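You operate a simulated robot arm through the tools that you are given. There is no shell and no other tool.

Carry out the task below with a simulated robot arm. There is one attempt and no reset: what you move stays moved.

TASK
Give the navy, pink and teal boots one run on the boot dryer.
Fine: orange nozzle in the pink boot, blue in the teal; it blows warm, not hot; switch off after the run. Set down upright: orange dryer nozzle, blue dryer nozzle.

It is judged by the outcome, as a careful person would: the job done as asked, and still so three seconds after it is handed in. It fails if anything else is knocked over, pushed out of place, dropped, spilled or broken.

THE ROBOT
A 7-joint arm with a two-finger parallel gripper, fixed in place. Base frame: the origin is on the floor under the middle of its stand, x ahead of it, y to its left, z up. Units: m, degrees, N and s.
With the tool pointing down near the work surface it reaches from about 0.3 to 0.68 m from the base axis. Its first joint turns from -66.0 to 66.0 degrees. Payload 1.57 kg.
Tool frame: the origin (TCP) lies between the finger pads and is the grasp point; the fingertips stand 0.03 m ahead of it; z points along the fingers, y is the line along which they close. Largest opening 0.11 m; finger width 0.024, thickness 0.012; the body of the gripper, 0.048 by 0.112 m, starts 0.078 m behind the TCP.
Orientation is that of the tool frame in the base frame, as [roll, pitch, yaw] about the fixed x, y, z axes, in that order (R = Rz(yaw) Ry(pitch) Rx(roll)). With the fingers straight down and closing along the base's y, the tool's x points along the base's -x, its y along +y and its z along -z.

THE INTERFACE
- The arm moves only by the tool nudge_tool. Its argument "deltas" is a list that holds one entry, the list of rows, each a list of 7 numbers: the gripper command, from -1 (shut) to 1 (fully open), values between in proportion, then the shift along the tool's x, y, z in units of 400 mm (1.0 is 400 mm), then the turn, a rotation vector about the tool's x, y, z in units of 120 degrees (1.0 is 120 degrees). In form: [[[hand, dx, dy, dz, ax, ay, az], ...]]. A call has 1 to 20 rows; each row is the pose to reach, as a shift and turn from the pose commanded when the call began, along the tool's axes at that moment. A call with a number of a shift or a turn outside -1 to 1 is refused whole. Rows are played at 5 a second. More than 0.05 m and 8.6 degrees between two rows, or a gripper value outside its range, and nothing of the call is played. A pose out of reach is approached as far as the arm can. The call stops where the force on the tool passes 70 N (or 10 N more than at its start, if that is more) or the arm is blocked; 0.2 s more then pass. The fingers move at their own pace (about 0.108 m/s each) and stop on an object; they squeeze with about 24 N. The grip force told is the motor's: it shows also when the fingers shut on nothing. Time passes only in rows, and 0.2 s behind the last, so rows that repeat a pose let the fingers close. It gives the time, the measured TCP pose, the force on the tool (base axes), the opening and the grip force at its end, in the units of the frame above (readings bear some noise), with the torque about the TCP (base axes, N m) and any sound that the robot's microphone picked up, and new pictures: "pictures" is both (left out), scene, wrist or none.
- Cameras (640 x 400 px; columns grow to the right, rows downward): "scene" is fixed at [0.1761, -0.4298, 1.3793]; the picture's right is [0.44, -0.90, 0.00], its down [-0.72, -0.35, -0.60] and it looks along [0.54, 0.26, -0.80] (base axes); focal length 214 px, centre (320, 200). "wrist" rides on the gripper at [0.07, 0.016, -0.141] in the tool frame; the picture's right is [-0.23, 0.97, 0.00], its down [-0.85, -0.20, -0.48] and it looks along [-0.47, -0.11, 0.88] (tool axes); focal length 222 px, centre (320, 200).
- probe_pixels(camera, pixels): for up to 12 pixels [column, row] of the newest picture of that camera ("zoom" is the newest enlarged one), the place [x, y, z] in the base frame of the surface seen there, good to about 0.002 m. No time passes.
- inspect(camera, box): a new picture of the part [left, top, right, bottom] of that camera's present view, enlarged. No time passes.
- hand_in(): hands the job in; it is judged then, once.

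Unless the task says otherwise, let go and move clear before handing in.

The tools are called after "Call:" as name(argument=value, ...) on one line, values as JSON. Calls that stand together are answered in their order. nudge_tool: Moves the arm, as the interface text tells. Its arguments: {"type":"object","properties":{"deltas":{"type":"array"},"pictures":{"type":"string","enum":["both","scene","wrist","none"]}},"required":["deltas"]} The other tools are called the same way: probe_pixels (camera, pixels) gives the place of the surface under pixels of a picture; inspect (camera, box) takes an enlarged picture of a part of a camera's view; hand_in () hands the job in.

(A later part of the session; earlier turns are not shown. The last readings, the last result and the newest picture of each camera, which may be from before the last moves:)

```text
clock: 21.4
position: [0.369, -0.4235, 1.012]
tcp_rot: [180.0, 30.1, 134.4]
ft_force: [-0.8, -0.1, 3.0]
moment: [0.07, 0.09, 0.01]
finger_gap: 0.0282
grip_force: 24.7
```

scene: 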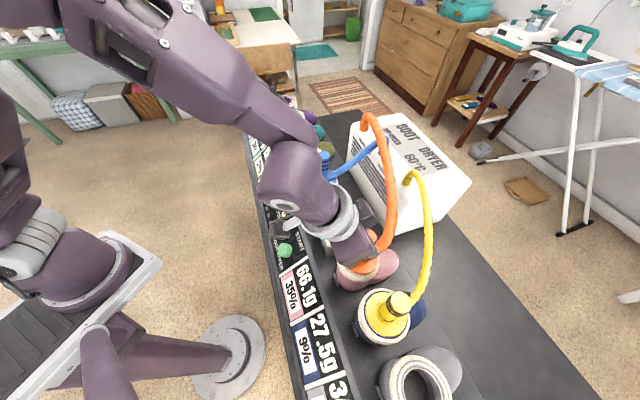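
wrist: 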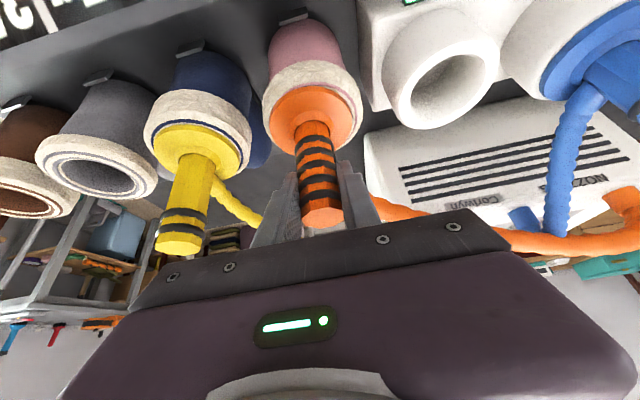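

Contact is confirmed (vertical force rose to +3 N). Opening the fingers to release the orange nozzle.

Call:
nudge_tool(deltas=[[[-0.4, 0, 0, 0, 0, 0, 0], [-0.2, 0, 0, 0, 0, 0, 0], [0.1, 0, 0, 0, 0, 0, 0], [0.1, 0, 0, 0, 0, 0, 0]]])

Call:
inspect(camera="wrist", box=[220, 40, 420, 240])

```text
clock: 22.4
position: [0.3686, -0.422, 1.0111]
tcp_rot: [-180.0, 30.0, 134.4]
ft_force: [-0.8, -0.3, 0.4]
moment: [0.0, -0.01, 0.02]
finger_gap: 0.0606
grip_force: 0.1
```

scene: 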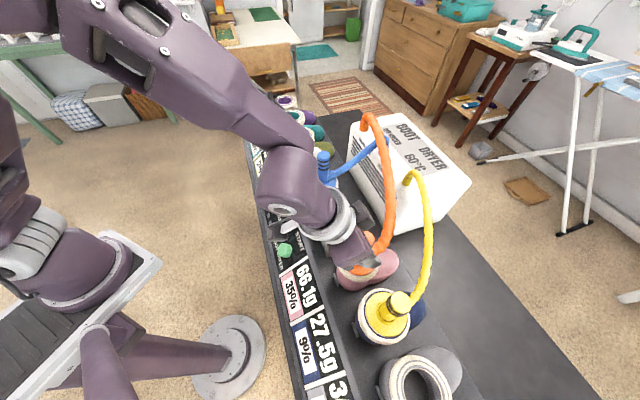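
wrist: 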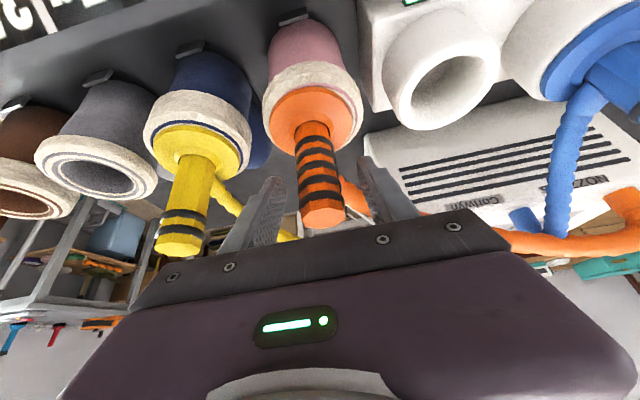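

```text
2.00 times, centred on (320, 140) of wrist
```

zoom: 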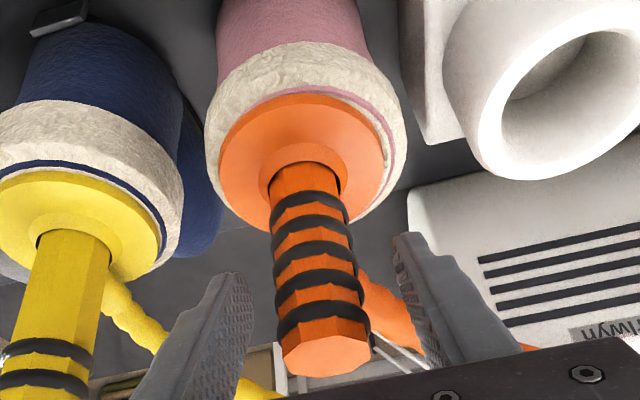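

The orange nozzle stands upright by itself, seated like the yellow. I'll back the gripper out along its own axis, away from the hose, and re-check.

Call:
nudge_tool(deltas=[[[0.1, 0, 0, -0.05, 0, 0, 0], [0.1, 0, 0, -0.1, 0, 0, 0], [0.1, 0, 0, -0.16, 0, 0, 0], [0.1, 0, 0, -0.23, 0, 0, 0], [0.1, 0, 0, -0.3, 0, 0, 0], [0.1, 0, 0, -0.36, 0, 0, 0], [0.1, 0, 0, -0.36, 0, 0, 0]]])

Call:
inspect(camera="wrist", box=[200, 20, 440, 220])

Call:
inspect(camera="scene", box=[300, 100, 440, 320])

```text
clock: 24.0
position: [0.3186, -0.3715, 1.138]
tcp_rot: [-180.0, 30.0, 134.4]
ft_force: [0.0, -0.2, 0.3]
moment: [0.02, -0.01, 0.01]
finger_gap: 0.0606
grip_force: 0.2
```

scene: 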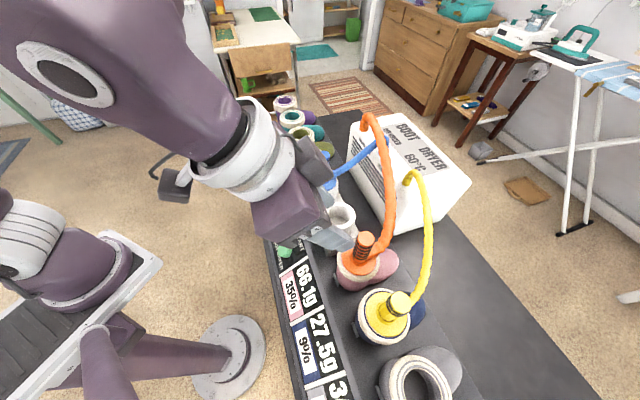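
wrist: 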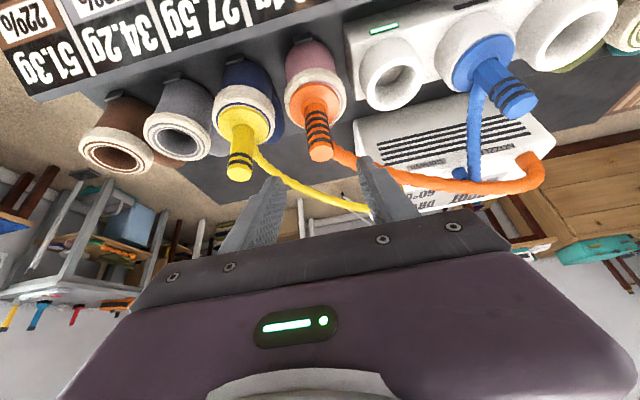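

```text
2.00 times, centred on (320, 120) of wrist
```

zoom: 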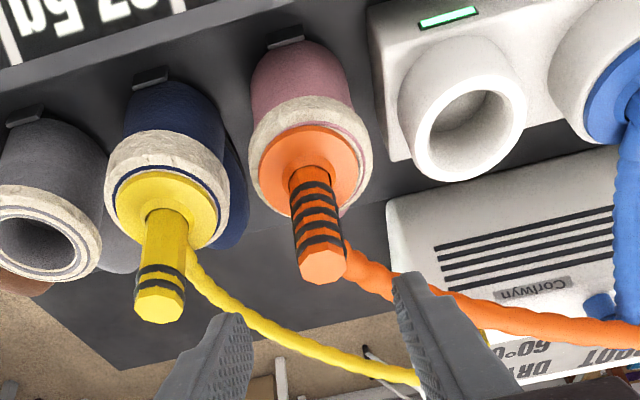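

```text
1.82 times, centred on (370, 210) of scene
```

zoom: 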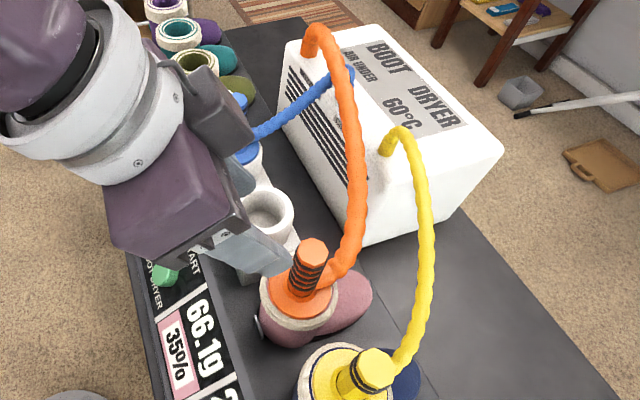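

Orange is seated well in pink. Next I'll hover above the blue nozzle with a 45° tilt (azimuth −20°), the attitude I'll need later at the teal boot.

Call:
nudge_tool(deltas=[[[0.1, -0.0184, 0.0741, 0.0128, -0.0163, -0.0154, -0.0212], [0.1, -0.0368, 0.1482, 0.0256, -0.0326, -0.0307, -0.0424], [0.1, -0.0552, 0.2223, 0.0384, -0.0488, -0.0461, -0.0636], [0.1, -0.0737, 0.2964, 0.0512, -0.0651, -0.0615, -0.0849], [0.1, -0.0921, 0.3705, 0.0639, -0.0814, -0.0768, -0.1061], [0.1, -0.1105, 0.4446, 0.0767, -0.0977, -0.0922, -0.1273], [0.1, -0.1289, 0.5187, 0.0895, -0.1139, -0.1075, -0.1485], [0.1, -0.1473, 0.5928, 0.1023, -0.1302, -0.1229, -0.1697], [0.1, -0.1473, 0.5928, 0.1023, -0.1302, -0.1229, -0.1697]]])

Call:
inspect(camera="wrist", box=[220, 0, 420, 160])

Call:
inspect(camera="scene", box=[290, 90, 430, 210])

```text
clock: 26.0
position: [0.5383, -0.2544, 1.1296]
tcp_rot: [-180.0, 45.0, 160.0]
ft_force: [-0.6, 0.1, 0.7]
moment: [-0.02, 0.01, 0.02]
finger_gap: 0.0604
grip_force: 0.1
```

scene: 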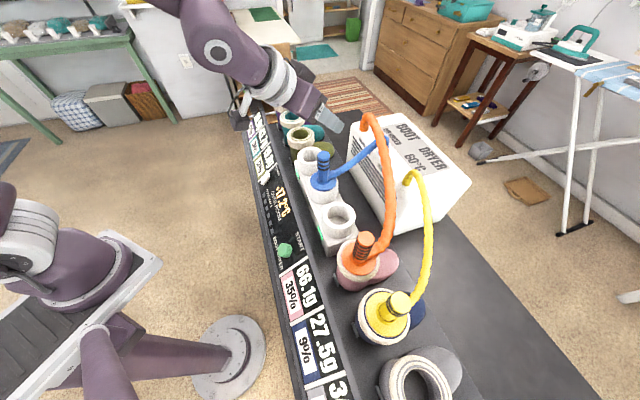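
wrist: 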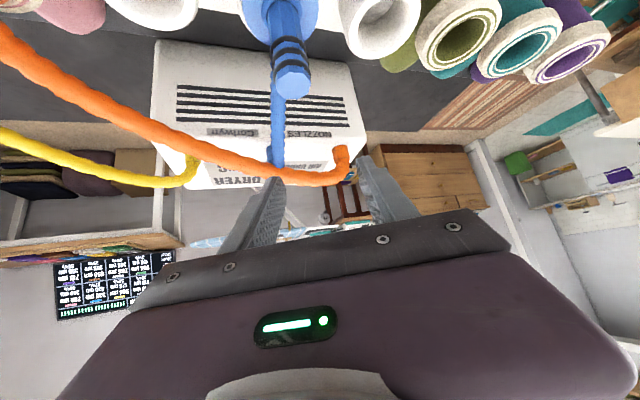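

```text
2.50 times, centred on (320, 80) of wrist
```

zoom: 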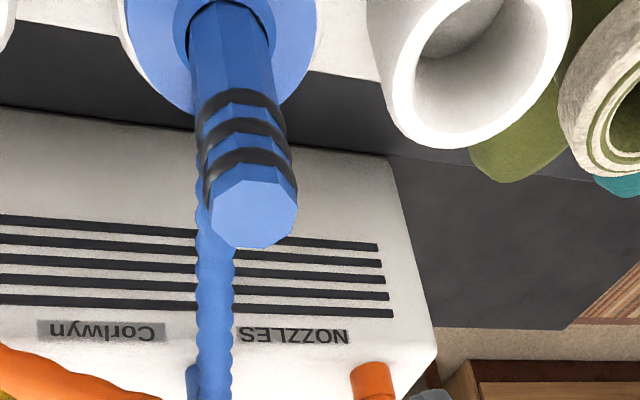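

```text
3.33 times, centred on (360, 150) of scene
```

zoom: 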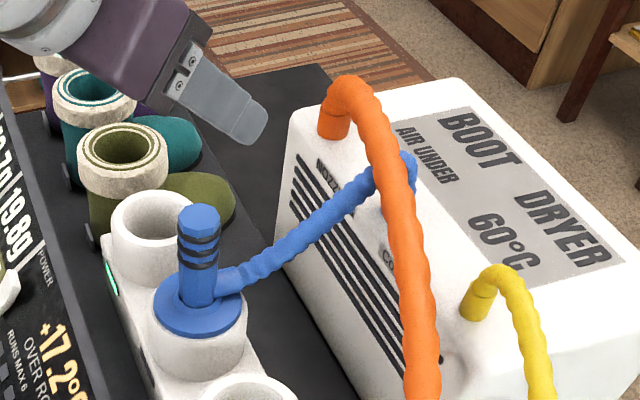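

Orange dock's lamp is now green (nozzle out). Probing the blue handle and where the orange hose crosses the blue one.

Call:
probe_pixels(camera="zoom", pixels=[[200, 213], [200, 218], [188, 240], [200, 240], [212, 240], [200, 275], [170, 315], [235, 325], [395, 180], [410, 240], [420, 310], [300, 250]])

Call:
probe_pixels(camera="wrist", pixels=[[291, 80], [285, 82], [300, 80], [291, 90], [291, 72], [270, 20], [305, 30], [250, 10], [312, 15], [284, 40], [276, 30], [294, 30]])

```text
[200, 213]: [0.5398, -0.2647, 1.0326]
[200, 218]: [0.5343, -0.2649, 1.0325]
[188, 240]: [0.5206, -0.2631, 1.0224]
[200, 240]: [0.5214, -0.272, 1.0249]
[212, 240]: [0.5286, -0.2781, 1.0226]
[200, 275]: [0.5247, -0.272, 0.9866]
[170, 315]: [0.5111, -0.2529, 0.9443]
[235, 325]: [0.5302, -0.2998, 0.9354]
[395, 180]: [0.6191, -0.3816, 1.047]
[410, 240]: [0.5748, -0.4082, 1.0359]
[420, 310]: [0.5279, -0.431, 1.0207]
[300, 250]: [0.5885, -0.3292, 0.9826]
```

```text
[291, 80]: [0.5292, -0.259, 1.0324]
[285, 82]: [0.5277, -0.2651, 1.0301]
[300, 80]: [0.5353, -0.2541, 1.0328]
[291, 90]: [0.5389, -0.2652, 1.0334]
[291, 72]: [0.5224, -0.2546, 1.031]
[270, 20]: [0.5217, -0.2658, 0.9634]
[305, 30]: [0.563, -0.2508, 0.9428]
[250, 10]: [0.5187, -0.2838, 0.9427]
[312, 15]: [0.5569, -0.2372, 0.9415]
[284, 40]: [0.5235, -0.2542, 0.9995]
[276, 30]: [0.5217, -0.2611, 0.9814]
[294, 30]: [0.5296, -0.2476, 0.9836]
```

Blue handle axis is near (0.535, −0.262); in the wrist frame it sits ~7.5 mm to the left of the tool centre. I'll correct that and descend partway, then verify.

Call:
nudge_tool(deltas=[[[0.1, 0.0018, -0.0188, -0.0018, 0, 0, 0], [0.1, 0.0018, -0.0188, -0.0018, 0, 0, 0], [0.1, 0.043, -0.0188, 0.0395, 0, 0, 0], [0.1, 0.084, -0.0188, 0.081, 0, 0, 0], [0.1, 0.1255, -0.0188, 0.122, 0, 0, 0], [0.1, 0.1255, -0.0188, 0.122, 0, 0, 0]]])

Call:
inspect(camera="wrist", box=[220, 50, 420, 240])

Call:
inspect(camera="scene", box=[280, 110, 380, 200])

```text
clock: 27.4
position: [0.534, -0.2617, 1.0572]
tcp_rot: [180.0, 44.9, 160.0]
ft_force: [0.2, 0.0, -0.5]
moment: [-0.01, -0.03, -0.01]
finger_gap: 0.0603
grip_force: 0.0
```

scene: 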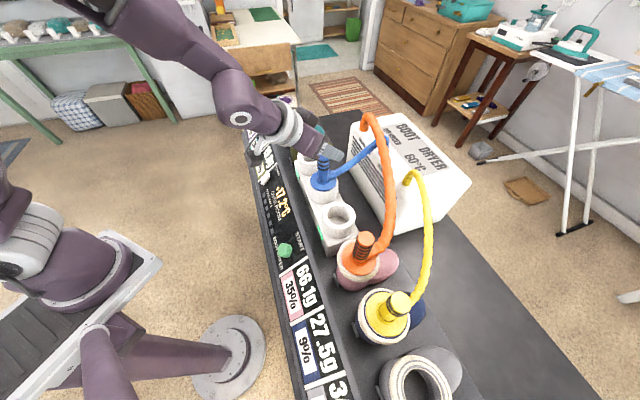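
wrist: 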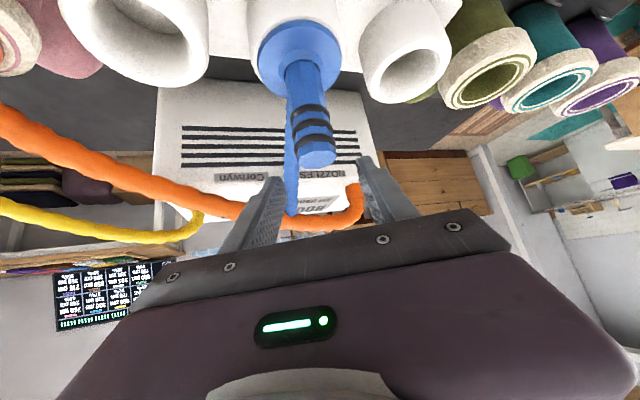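

```text
2.11 times, centred on (320, 145) of wrist
```

zoom: 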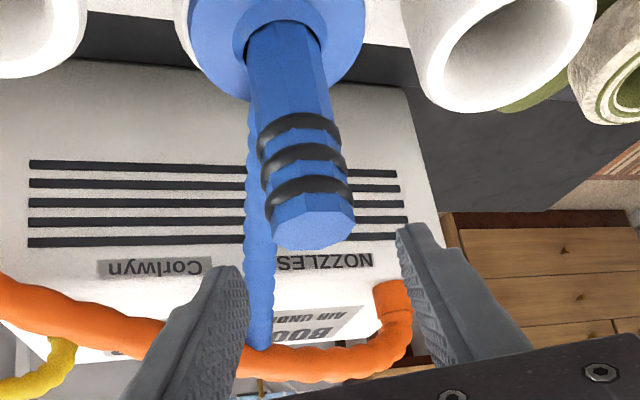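

```text
4.44 times, centred on (330, 155) of scene
```

zoom: 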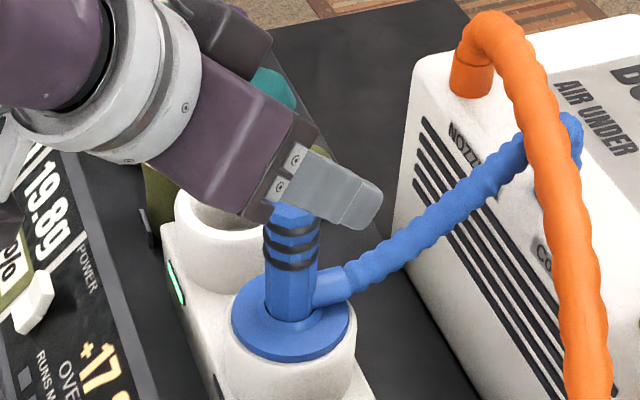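

Handle is centred between the fingertips (316 px, as predicted) and connector lies below. Descending the last 44 mm.

Call:
nudge_tool(deltas=[[[0.1, 0.02, 0, 0.02, 0, 0, 0], [0.1, 0.04, 0, 0.04, 0, 0, 0], [0.1, 0.06, 0, 0.06, 0, 0, 0], [0.1, 0.0778, 0, 0.0778, 0, 0, 0], [0.1, 0.0778, 0, 0.0778, 0, 0, 0]]])

Call:
inspect(camera="wrist", box=[220, 70, 420, 240])

Call:
inspect(camera="scene", box=[280, 120, 370, 200])

```text
clock: 28.6
position: [0.5344, -0.2622, 1.0158]
tcp_rot: [180.0, 45.0, 160.0]
ft_force: [-0.8, 0.3, -0.1]
moment: [-0.03, 0.02, 0.0]
finger_gap: 0.0604
grip_force: 0.0
```

scene: 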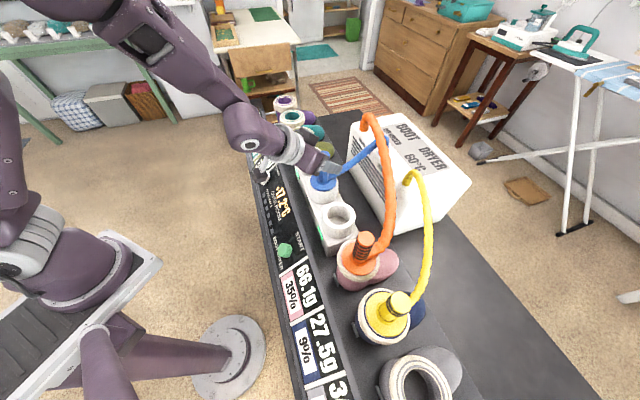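
wrist: 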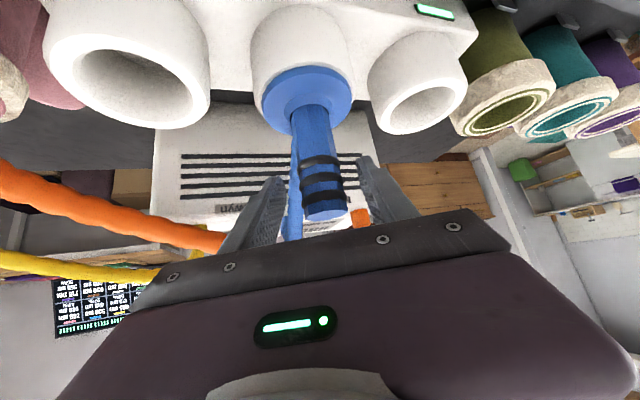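

```text
2.35 times, centred on (320, 155) of wrist
```

zoom: 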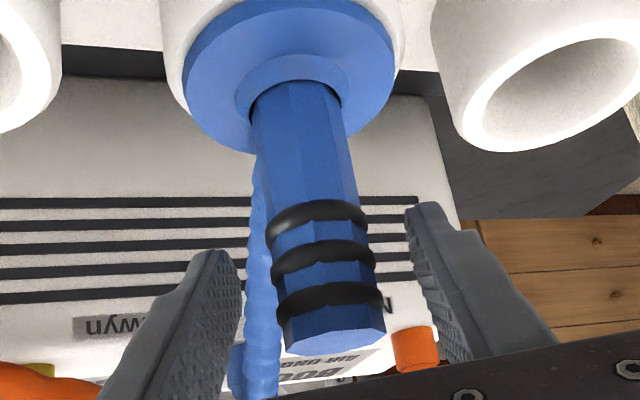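

```text
5.00 times, centred on (325, 160) of scene
```

zoom: 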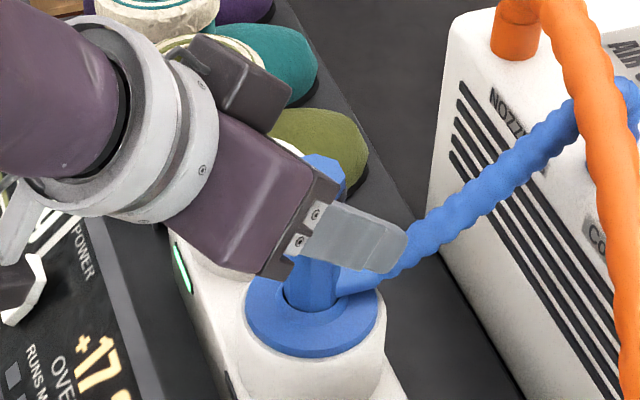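

Fingers straddle the blue handle just above the hose connector, no contact forces. Closing.

Call:
nudge_tool(deltas=[[[-0.2, 0, 0, 0, 0, 0, 0], [-0.4, 0, 0, 0, 0, 0, 0], [-1, 0, 0, 0, 0, 0, 0], [-1, 0, 0, 0, 0, 0, 0], [-1, 0, 0, 0, 0, 0, 0]]])

Call:
inspect(camera="wrist", box=[220, 70, 420, 240])

Call:
inspect(camera="scene", box=[280, 120, 370, 200])

```text
clock: 29.8
position: [0.5345, -0.2623, 1.0139]
tcp_rot: [-180.0, 44.9, 160.0]
ft_force: [1.4, -1.0, -0.1]
moment: [-0.02, 0.05, -0.02]
finger_gap: 0.0297
grip_force: 23.5
```

scene: 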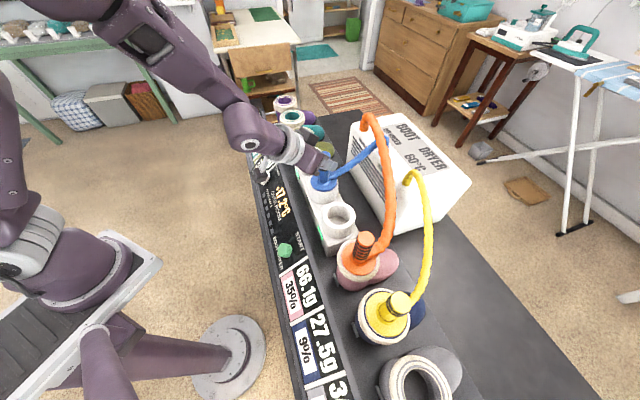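
wrist: 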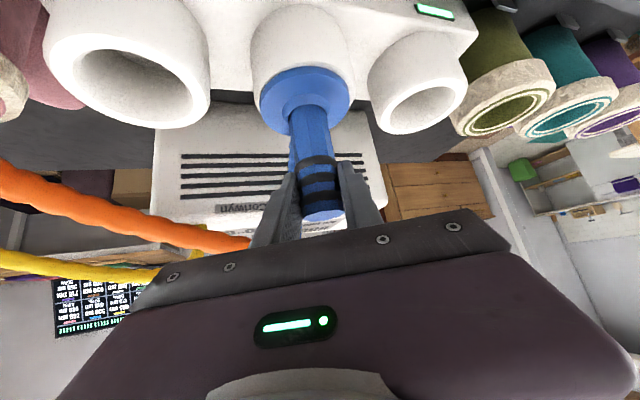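

```text
2.35 times, centred on (320, 155) of wrist
```

zoom: 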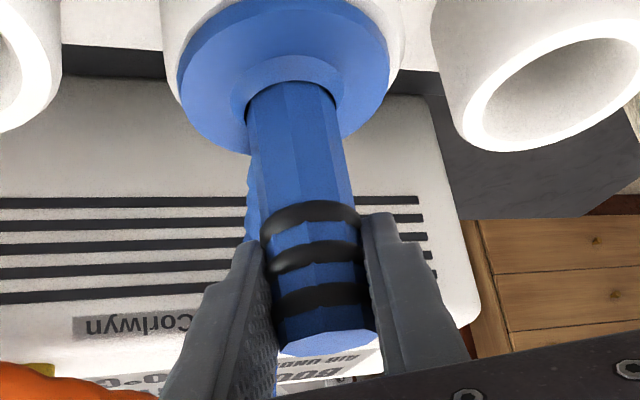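

```text
5.00 times, centred on (325, 160) of scene
```

zoom: 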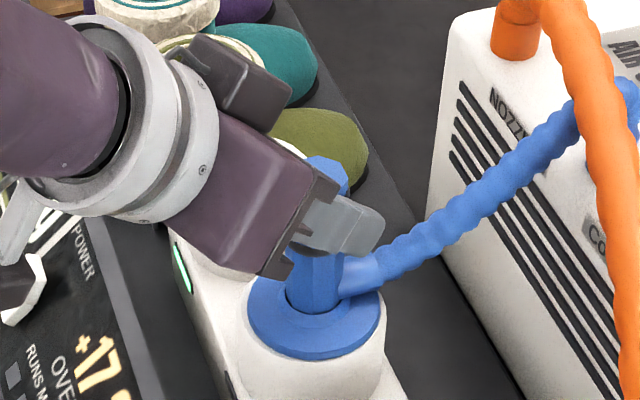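

Grip holds (gap 29.7 mm, 23.5 N). Lifting the blue nozzle straight up about 95 mm.

Call:
nudge_tool(deltas=[[[-1, -0.018, 0, -0.018, 0, 0, 0], [-1, -0.036, 0, -0.036, 0, 0, 0], [-1, -0.054, 0, -0.054, 0, 0, 0], [-1, -0.073, 0, -0.073, 0, 0, 0], [-1, -0.097, 0, -0.097, 0, 0, 0], [-1, -0.121, 0, -0.121, 0, 0, 0], [-1, -0.145, 0, -0.145, 0, 0, 0], [-1, -0.168, 0, -0.168, 0, 0, 0], [-1, -0.168, 0, -0.168, 0, 0, 0]]])

Call:
inspect(camera="scene", box=[280, 90, 400, 200])

```text
clock: 31.8
position: [0.5352, -0.2625, 1.11]
tcp_rot: [-180.0, 44.9, 160.0]
ft_force: [-0.2, -0.6, -1.5]
moment: [-0.05, 0.02, 0.01]
finger_gap: 0.0298
grip_force: 24.2
```

scene: 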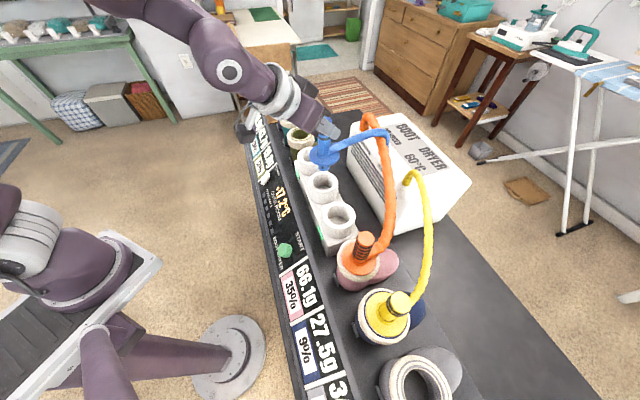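
wrist: 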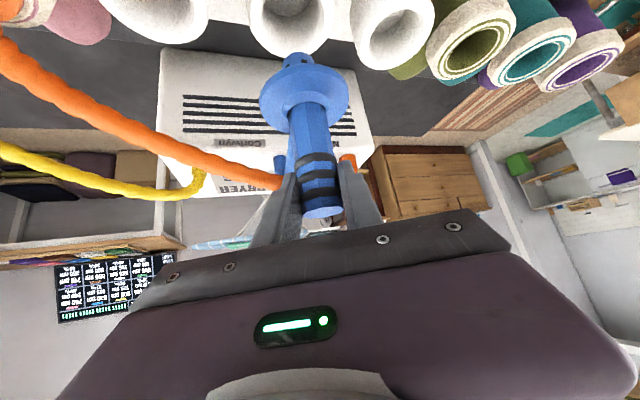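

```text
3.64 times, centred on (340, 145) of scene
```

zoom: 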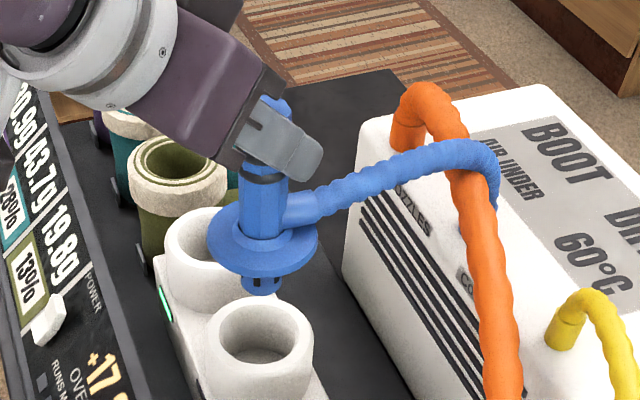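

Blue nozzle is lifted clear with its stem well above the rims. Carrying it along the row over the orange dock and olive boot to above teal.

Call:
nudge_tool(deltas=[[[-1, -0.0216, 0.064, 0.0216, 0, 0, 0], [-1, -0.0433, 0.128, 0.0433, 0, 0, 0], [-1, -0.0649, 0.192, 0.0649, 0, 0, 0], [-1, -0.0865, 0.256, 0.0865, 0, 0, 0], [-1, -0.1081, 0.32, 0.1081, 0, 0, 0], [-1, -0.1298, 0.384, 0.1298, 0, 0, 0], [-1, -0.1298, 0.384, 0.1298, 0, 0, 0]]])

Call:
inspect(camera="scene", box=[270, 80, 400, 190])

```text
clock: 33.4
position: [0.6553, -0.1438, 1.1104]
tcp_rot: [180.0, 44.9, 160.0]
ft_force: [0.3, 0.1, -0.5]
moment: [0.0, -0.01, 0.03]
finger_gap: 0.0294
grip_force: 23.6
```

scene: 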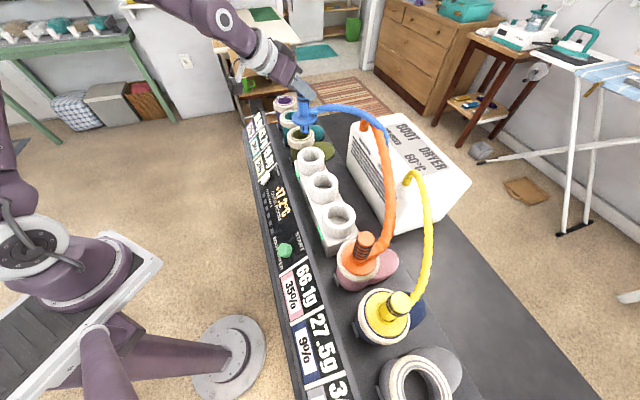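
wrist: 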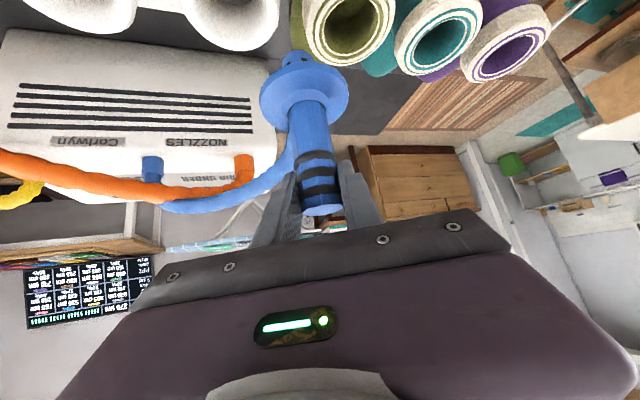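

```text
3.64 times, centred on (335, 135) of scene
```

zoom: 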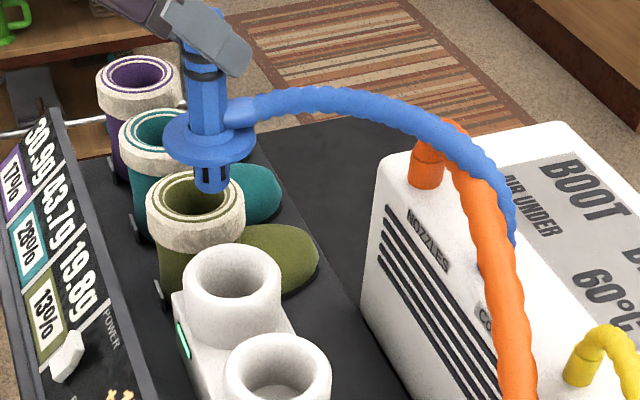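

Hose slack is ample and the load stays near zero. Continuing the rest of the way to above the teal boot.

Call:
nudge_tool(deltas=[[[-1, -0.0216, 0.064, 0.0216, 0, 0, 0], [-1, -0.0433, 0.128, 0.0433, 0, 0, 0], [-1, -0.0649, 0.192, 0.0649, 0, 0, 0], [-1, -0.0865, 0.256, 0.0865, 0, 0, 0], [-1, -0.1081, 0.32, 0.1081, 0, 0, 0], [-1, -0.1298, 0.384, 0.1298, 0, 0, 0], [-1, -0.1298, 0.384, 0.1298, 0, 0, 0]]])

Call:
inspect(camera="wrist", box=[220, 20, 420, 220])

Call:
inspect(camera="scene", box=[255, 75, 355, 150])

```text
clock: 35.0
position: [0.7774, -0.0244, 1.1115]
tcp_rot: [180.0, 45.0, 160.0]
ft_force: [0.2, -0.1, -1.4]
moment: [0.0, 0.01, 0.04]
finger_gap: 0.0294
grip_force: 23.9
```

scene: 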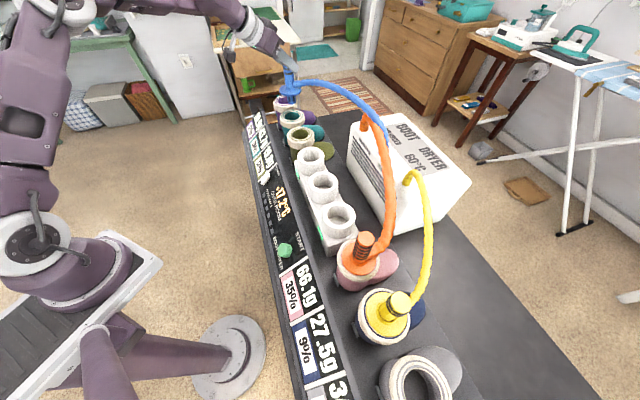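
wrist: 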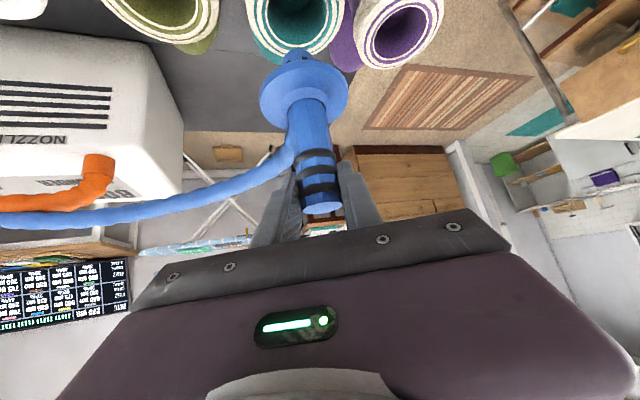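

```text
2.00 times, centred on (320, 120) of wrist
```

zoom: 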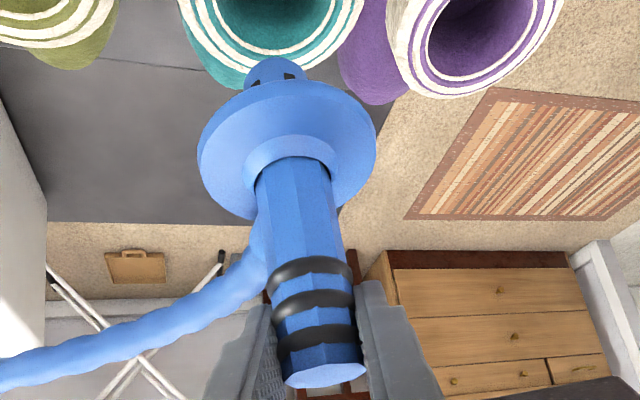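

```text
5.33 times, centred on (305, 112) of scene
```

zoom: 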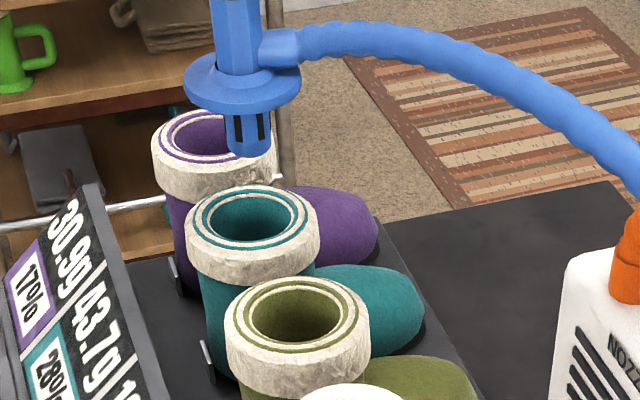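

The nozzle hovers over teal; probing the flange edges for its centre and level.

Call:
probe_pixels(camera="wrist", pixels=[[260.5, 100], [346, 98], [310, 64], [271, 72], [336, 74], [276, 122], [340, 111], [320, 206]])

Call:
probe_pixels(camera="zoom", pixels=[[189, 80], [200, 96], [220, 106], [245, 109], [270, 104], [292, 92], [191, 72], [205, 63], [297, 82]])

```text
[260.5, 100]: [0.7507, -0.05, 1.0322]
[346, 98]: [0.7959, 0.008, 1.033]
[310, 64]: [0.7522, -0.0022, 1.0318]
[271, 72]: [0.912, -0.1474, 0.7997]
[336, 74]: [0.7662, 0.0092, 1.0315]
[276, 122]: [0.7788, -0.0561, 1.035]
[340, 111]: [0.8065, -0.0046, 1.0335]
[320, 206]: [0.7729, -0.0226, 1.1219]
```

```text
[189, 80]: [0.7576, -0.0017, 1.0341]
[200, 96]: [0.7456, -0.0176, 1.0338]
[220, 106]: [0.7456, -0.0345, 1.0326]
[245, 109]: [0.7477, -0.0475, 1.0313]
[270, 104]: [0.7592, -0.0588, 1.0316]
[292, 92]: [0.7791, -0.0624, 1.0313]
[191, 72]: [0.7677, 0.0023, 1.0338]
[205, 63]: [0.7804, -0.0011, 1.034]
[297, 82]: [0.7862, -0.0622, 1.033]
```

Flange centre ≈(0.778, −0.026), within 2 mm of the teal opening, and level; the handle has slid ~5 mm down in the grip but hangs straight. Lowering 60 mm with a small correction.

Call:
nudge_tool(deltas=[[[-1, 0.021, 0.0035, 0.02, 0, 0, 0], [-1, 0.043, 0.0035, 0.0415, 0, 0, 0], [-1, 0.0645, 0.0035, 0.063, 0, 0, 0], [-1, 0.086, 0.0035, 0.084, 0, 0, 0], [-1, 0.107, 0.0035, 0.1052, 0, 0, 0], [-1, 0.107, 0.0035, 0.1052, 0, 0, 0]]])

Call:
inspect(camera="wrist", box=[220, 20, 420, 220])

Call:
inspect(camera="scene", box=[255, 75, 355, 150])

Call:
probe_pixels(camera="zoom", pixels=[[189, 140], [200, 160], [225, 172], [250, 175], [275, 168], [297, 155], [300, 145]])

```text
clock: 36.4
position: [0.7785, -0.023, 1.0503]
tcp_rot: [-180.0, 45.0, 160.0]
ft_force: [-0.4, 0.6, 0.0]
moment: [0.01, 0.01, -0.03]
finger_gap: 0.029
grip_force: 23.9
```

scene: 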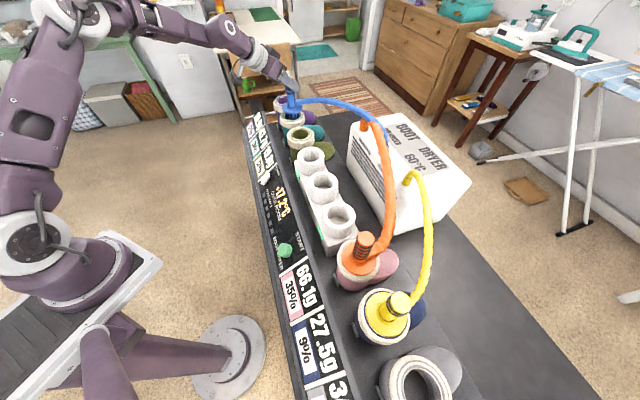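
wrist: 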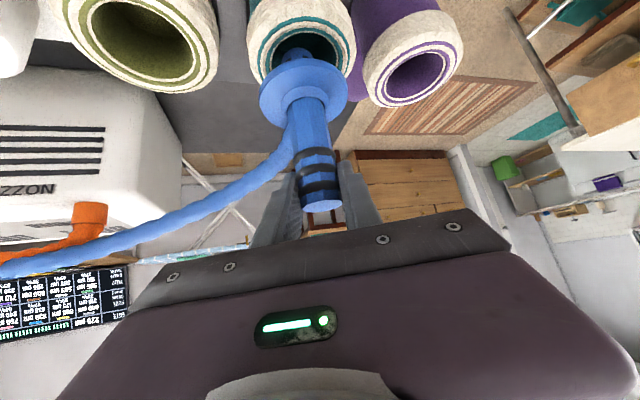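

```text
2.00 times, centred on (320, 120) of wrist
```

zoom: 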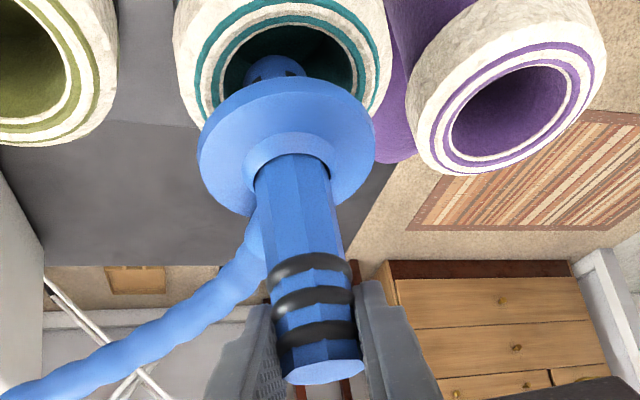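

```text
5.33 times, centred on (305, 112) of scene
```

zoom: 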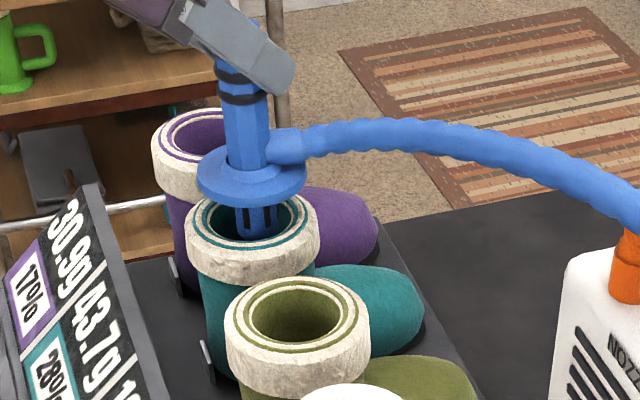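

```text
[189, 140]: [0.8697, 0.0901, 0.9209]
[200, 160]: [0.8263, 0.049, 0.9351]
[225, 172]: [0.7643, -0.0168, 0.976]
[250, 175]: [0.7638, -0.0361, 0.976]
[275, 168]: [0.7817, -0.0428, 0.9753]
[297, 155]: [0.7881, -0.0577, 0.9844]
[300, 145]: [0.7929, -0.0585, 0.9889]
```

The stem is entering the teal opening centred (zoom 257,220). Lowering another 26 mm slowly.

Call:
nudge_tool(deltas=[[[-1, 0.0115, 0, 0.0115, 0, 0, 0], [-1, 0.023, 0, 0.023, 0, 0, 0], [-1, 0.0345, 0, 0.0345, 0, 0, 0], [-1, 0.046, 0, 0.046, 0, 0, 0], [-1, 0.046, 0, 0.046, 0, 0, 0]]])

Call:
inspect(camera="scene", box=[255, 75, 355, 150])

Call:
inspect(camera="wrist", box=[220, 20, 420, 220])

Call:
probe_pixels(camera="zoom", pixels=[[205, 155], [370, 150], [300, 85], [225, 105], [355, 105], [240, 205], [300, 60], [215, 70], [375, 70]])

```text
clock: 37.6
position: [0.7786, -0.0223, 1.0253]
tcp_rot: [-179.9, 45.0, 159.9]
ft_force: [0.1, 0.1, -1.2]
moment: [-0.04, 0.0, -0.01]
finger_gap: 0.0286
grip_force: 24.3
```

scene: 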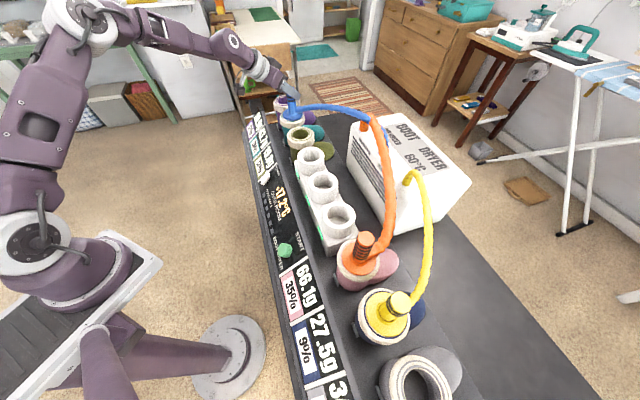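
wrist: 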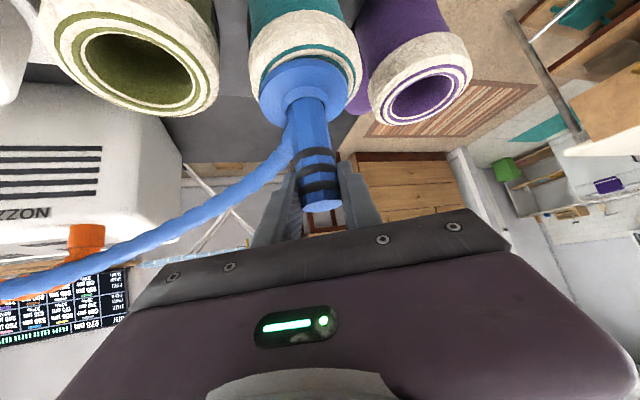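

```text
5.33 times, centred on (305, 112) of scene
```

zoom: 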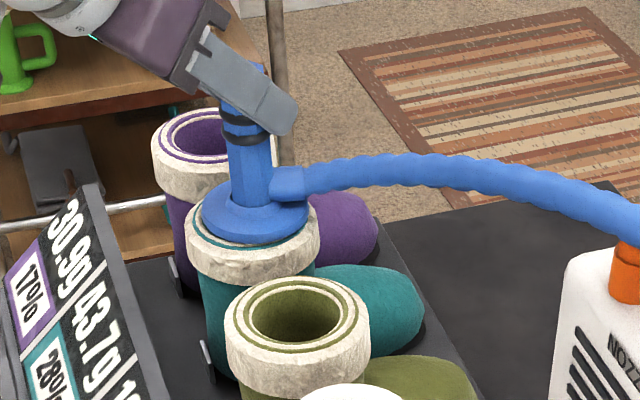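

```text
2.00 times, centred on (320, 120) of wrist
```

zoom: 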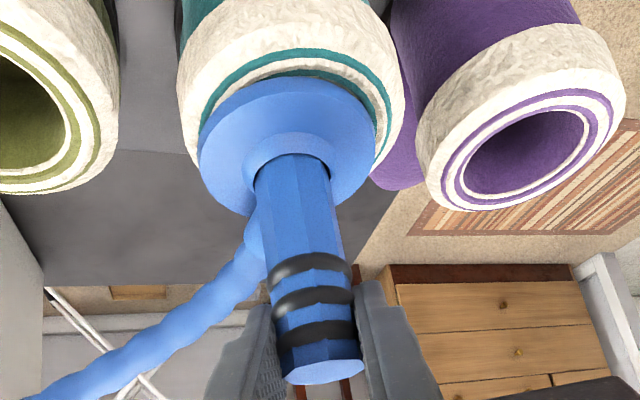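

```text
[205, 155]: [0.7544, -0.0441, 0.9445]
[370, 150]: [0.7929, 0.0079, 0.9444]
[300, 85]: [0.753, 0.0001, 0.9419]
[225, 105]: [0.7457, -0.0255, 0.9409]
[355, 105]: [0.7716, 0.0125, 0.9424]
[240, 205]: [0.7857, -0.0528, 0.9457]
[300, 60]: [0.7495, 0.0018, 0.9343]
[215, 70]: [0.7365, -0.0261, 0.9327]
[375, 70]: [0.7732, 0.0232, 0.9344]
```

Flange is at rim level (z≈0.943) nearly seated, ~3 mm toward +y. I'll nudge it 2 mm back and lower gently 3 mm, checking force.

Call:
nudge_tool(deltas=[[[-1, -0.0012, -0.0047, 0.0012, 0, 0, 0], [-1, 0.0006, -0.0047, 0.003, 0, 0, 0], [-1, 0.0023, -0.0047, 0.0047, 0, 0, 0], [-1, 0.0041, -0.0047, 0.0065, 0, 0, 0], [-1, 0.0041, -0.0047, 0.0065, 0, 0, 0]]])

Call:
inspect(camera="wrist", box=[220, 20, 420, 220])

Call:
probe_pixels(camera="zoom", pixels=[[205, 155], [370, 150], [300, 88], [225, 108], [355, 108], [240, 205], [360, 180], [212, 175]])

```text
clock: 38.8
position: [0.7776, -0.0256, 1.021]
tcp_rot: [179.9, 44.9, 160.0]
ft_force: [-0.1, -0.6, -0.5]
moment: [-0.01, 0.01, -0.01]
finger_gap: 0.0287
grip_force: 23.4
```

scene: 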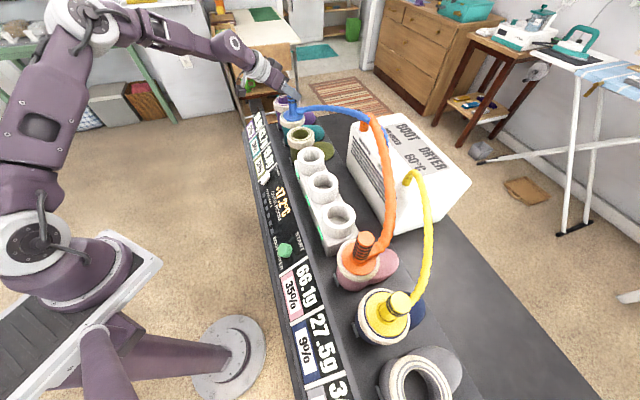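
wrist: 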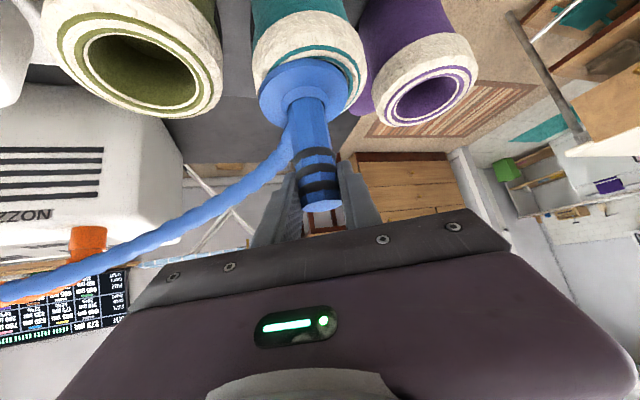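

```text
2.00 times, centred on (320, 120) of wrist
```

zoom: 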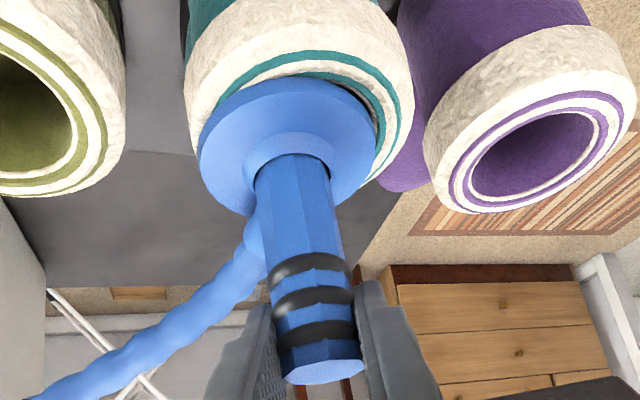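

```text
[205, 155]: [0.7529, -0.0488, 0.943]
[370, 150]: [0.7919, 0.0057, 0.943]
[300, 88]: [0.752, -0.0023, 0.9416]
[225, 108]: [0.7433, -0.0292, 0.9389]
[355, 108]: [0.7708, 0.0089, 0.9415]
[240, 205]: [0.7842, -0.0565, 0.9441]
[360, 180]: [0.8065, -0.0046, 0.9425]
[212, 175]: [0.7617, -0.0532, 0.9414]
```

The nozzle is still just hanging (−0.5 N); in the wrist zoom a crescent of rim shows on the right. I'll probe the teal rim now to compare centres exactly.

Call:
probe_pixels(camera="zoom", pixels=[[215, 85], [235, 68], [270, 58], [310, 54], [350, 62], [380, 78], [398, 100], [400, 125], [385, 155], [205, 100]])

Call:
inspect(camera="scene", box=[265, 85, 325, 130])

Call:
probe_pixels(camera="zoom", pixels=[[150, 280], [180, 310], [230, 325], [290, 320], [330, 295], [165, 245], [170, 290], [220, 305], [280, 300], [310, 280]])

```text
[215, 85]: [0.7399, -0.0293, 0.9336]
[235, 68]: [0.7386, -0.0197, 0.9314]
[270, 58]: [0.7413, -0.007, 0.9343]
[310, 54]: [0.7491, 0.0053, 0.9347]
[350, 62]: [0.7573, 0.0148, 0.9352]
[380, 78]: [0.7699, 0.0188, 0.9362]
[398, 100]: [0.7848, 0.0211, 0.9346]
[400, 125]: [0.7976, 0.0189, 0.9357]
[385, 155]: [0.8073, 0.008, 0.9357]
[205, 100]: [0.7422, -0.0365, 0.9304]
```

```text
8.89 times, centred on (295, 108) of scene
```

zoom: 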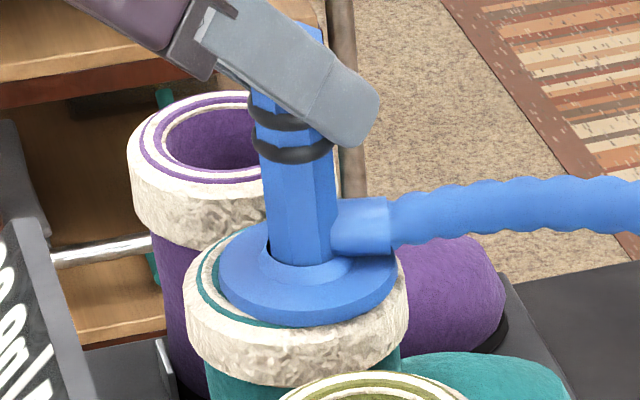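

```text
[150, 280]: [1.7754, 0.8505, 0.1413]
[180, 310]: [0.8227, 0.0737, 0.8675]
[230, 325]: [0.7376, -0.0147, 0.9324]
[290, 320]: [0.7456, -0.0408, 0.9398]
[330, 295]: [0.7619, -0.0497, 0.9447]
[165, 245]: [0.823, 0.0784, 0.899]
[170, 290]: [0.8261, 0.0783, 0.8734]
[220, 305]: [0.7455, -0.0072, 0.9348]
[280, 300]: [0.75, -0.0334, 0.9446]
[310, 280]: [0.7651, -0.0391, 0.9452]
```

The boot hasn't moved, but in the scene zoom the flange sits ~4 mm right of centre (31 px gap left vs 11 px right). I'll lift 4 mm, shift back about 3.5 mm, and look again.

Call:
nudge_tool(deltas=[[[-1, -0.0071, 0, -0.0071, 0, 0, 0], [-1, -0.0067, 0.009, -0.0075, 0, 0, 0], [-1, -0.0067, 0.009, -0.0075, 0, 0, 0]]])

Call:
inspect(camera="wrist", box=[220, 20, 420, 220])

Call:
inspect(camera="scene", box=[265, 85, 325, 130])

```text
clock: 39.6
position: [0.7795, -0.0216, 1.0257]
tcp_rot: [-180.0, 45.0, 159.9]
ft_force: [0.0, 0.1, -0.7]
moment: [-0.04, -0.03, 0.03]
finger_gap: 0.0287
grip_force: 24.1
```

scene: 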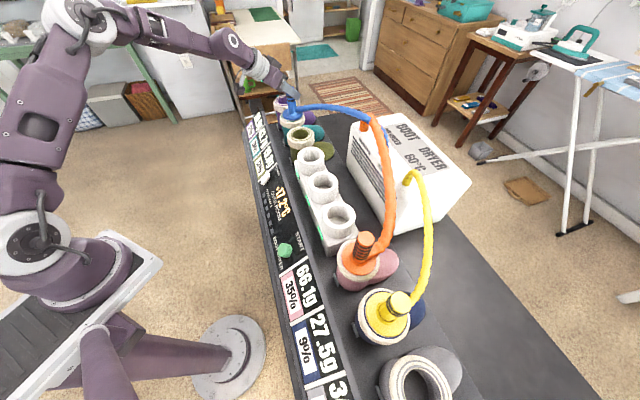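
wrist: 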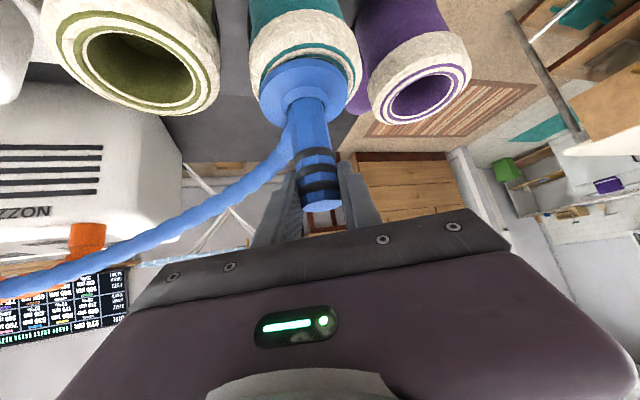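

```text
2.00 times, centred on (320, 120) of wrist
```

zoom: 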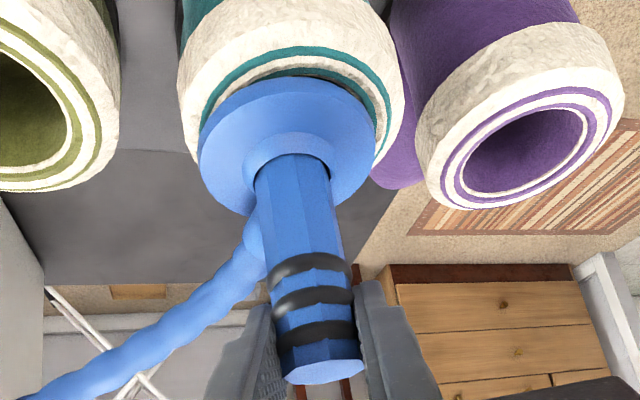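

```text
8.89 times, centred on (295, 108) of scene
```

zoom: 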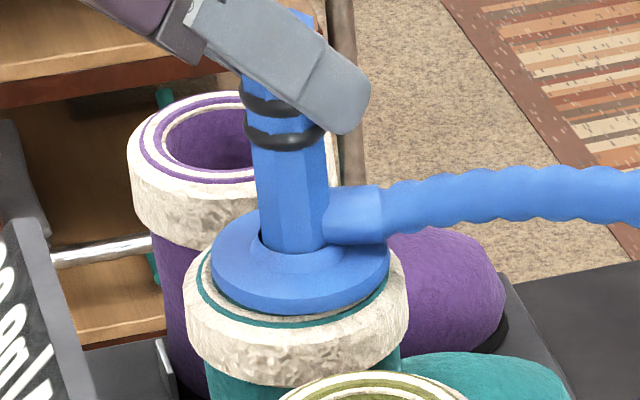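

Now flange spans 211–390 px over rim 187–408 px, centred within ~1 mm. Lowering 5 mm straight down onto the rim.

Call:
nudge_tool(deltas=[[[-1, 0.0018, 0, 0.0018, 0, 0, 0], [-1, 0.0036, 0, 0.0036, 0, 0, 0], [-1, 0.0053, 0, 0.0053, 0, 0, 0], [-1, 0.0071, 0, 0.0071, 0, 0, 0], [-1, 0.0089, 0, 0.0089, 0, 0, 0], [-1, 0.0089, 0, 0.0089, 0, 0, 0]]], pictures="wrist")

Call:
inspect(camera="scene", box=[265, 85, 325, 130])

```text
clock: 41.0
position: [0.7785, -0.0225, 1.0211]
tcp_rot: [-180.0, 45.1, 159.9]
ft_force: [-0.5, -1.1, 5.9]
moment: [-0.11, 0.11, 0.11]
finger_gap: 0.0289
grip_force: 24.7
```

wrist: 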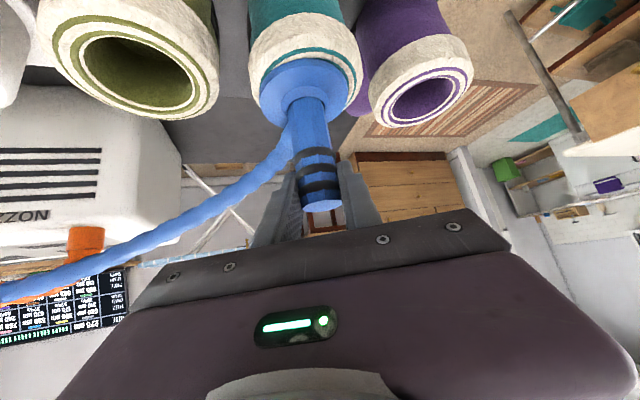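

```text
8.89 times, centred on (295, 108) of scene
```

zoom: 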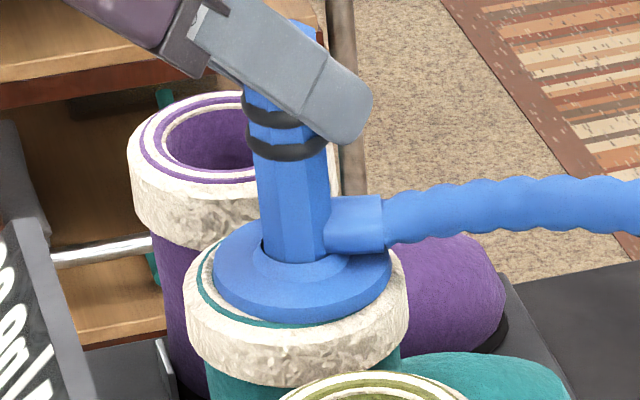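

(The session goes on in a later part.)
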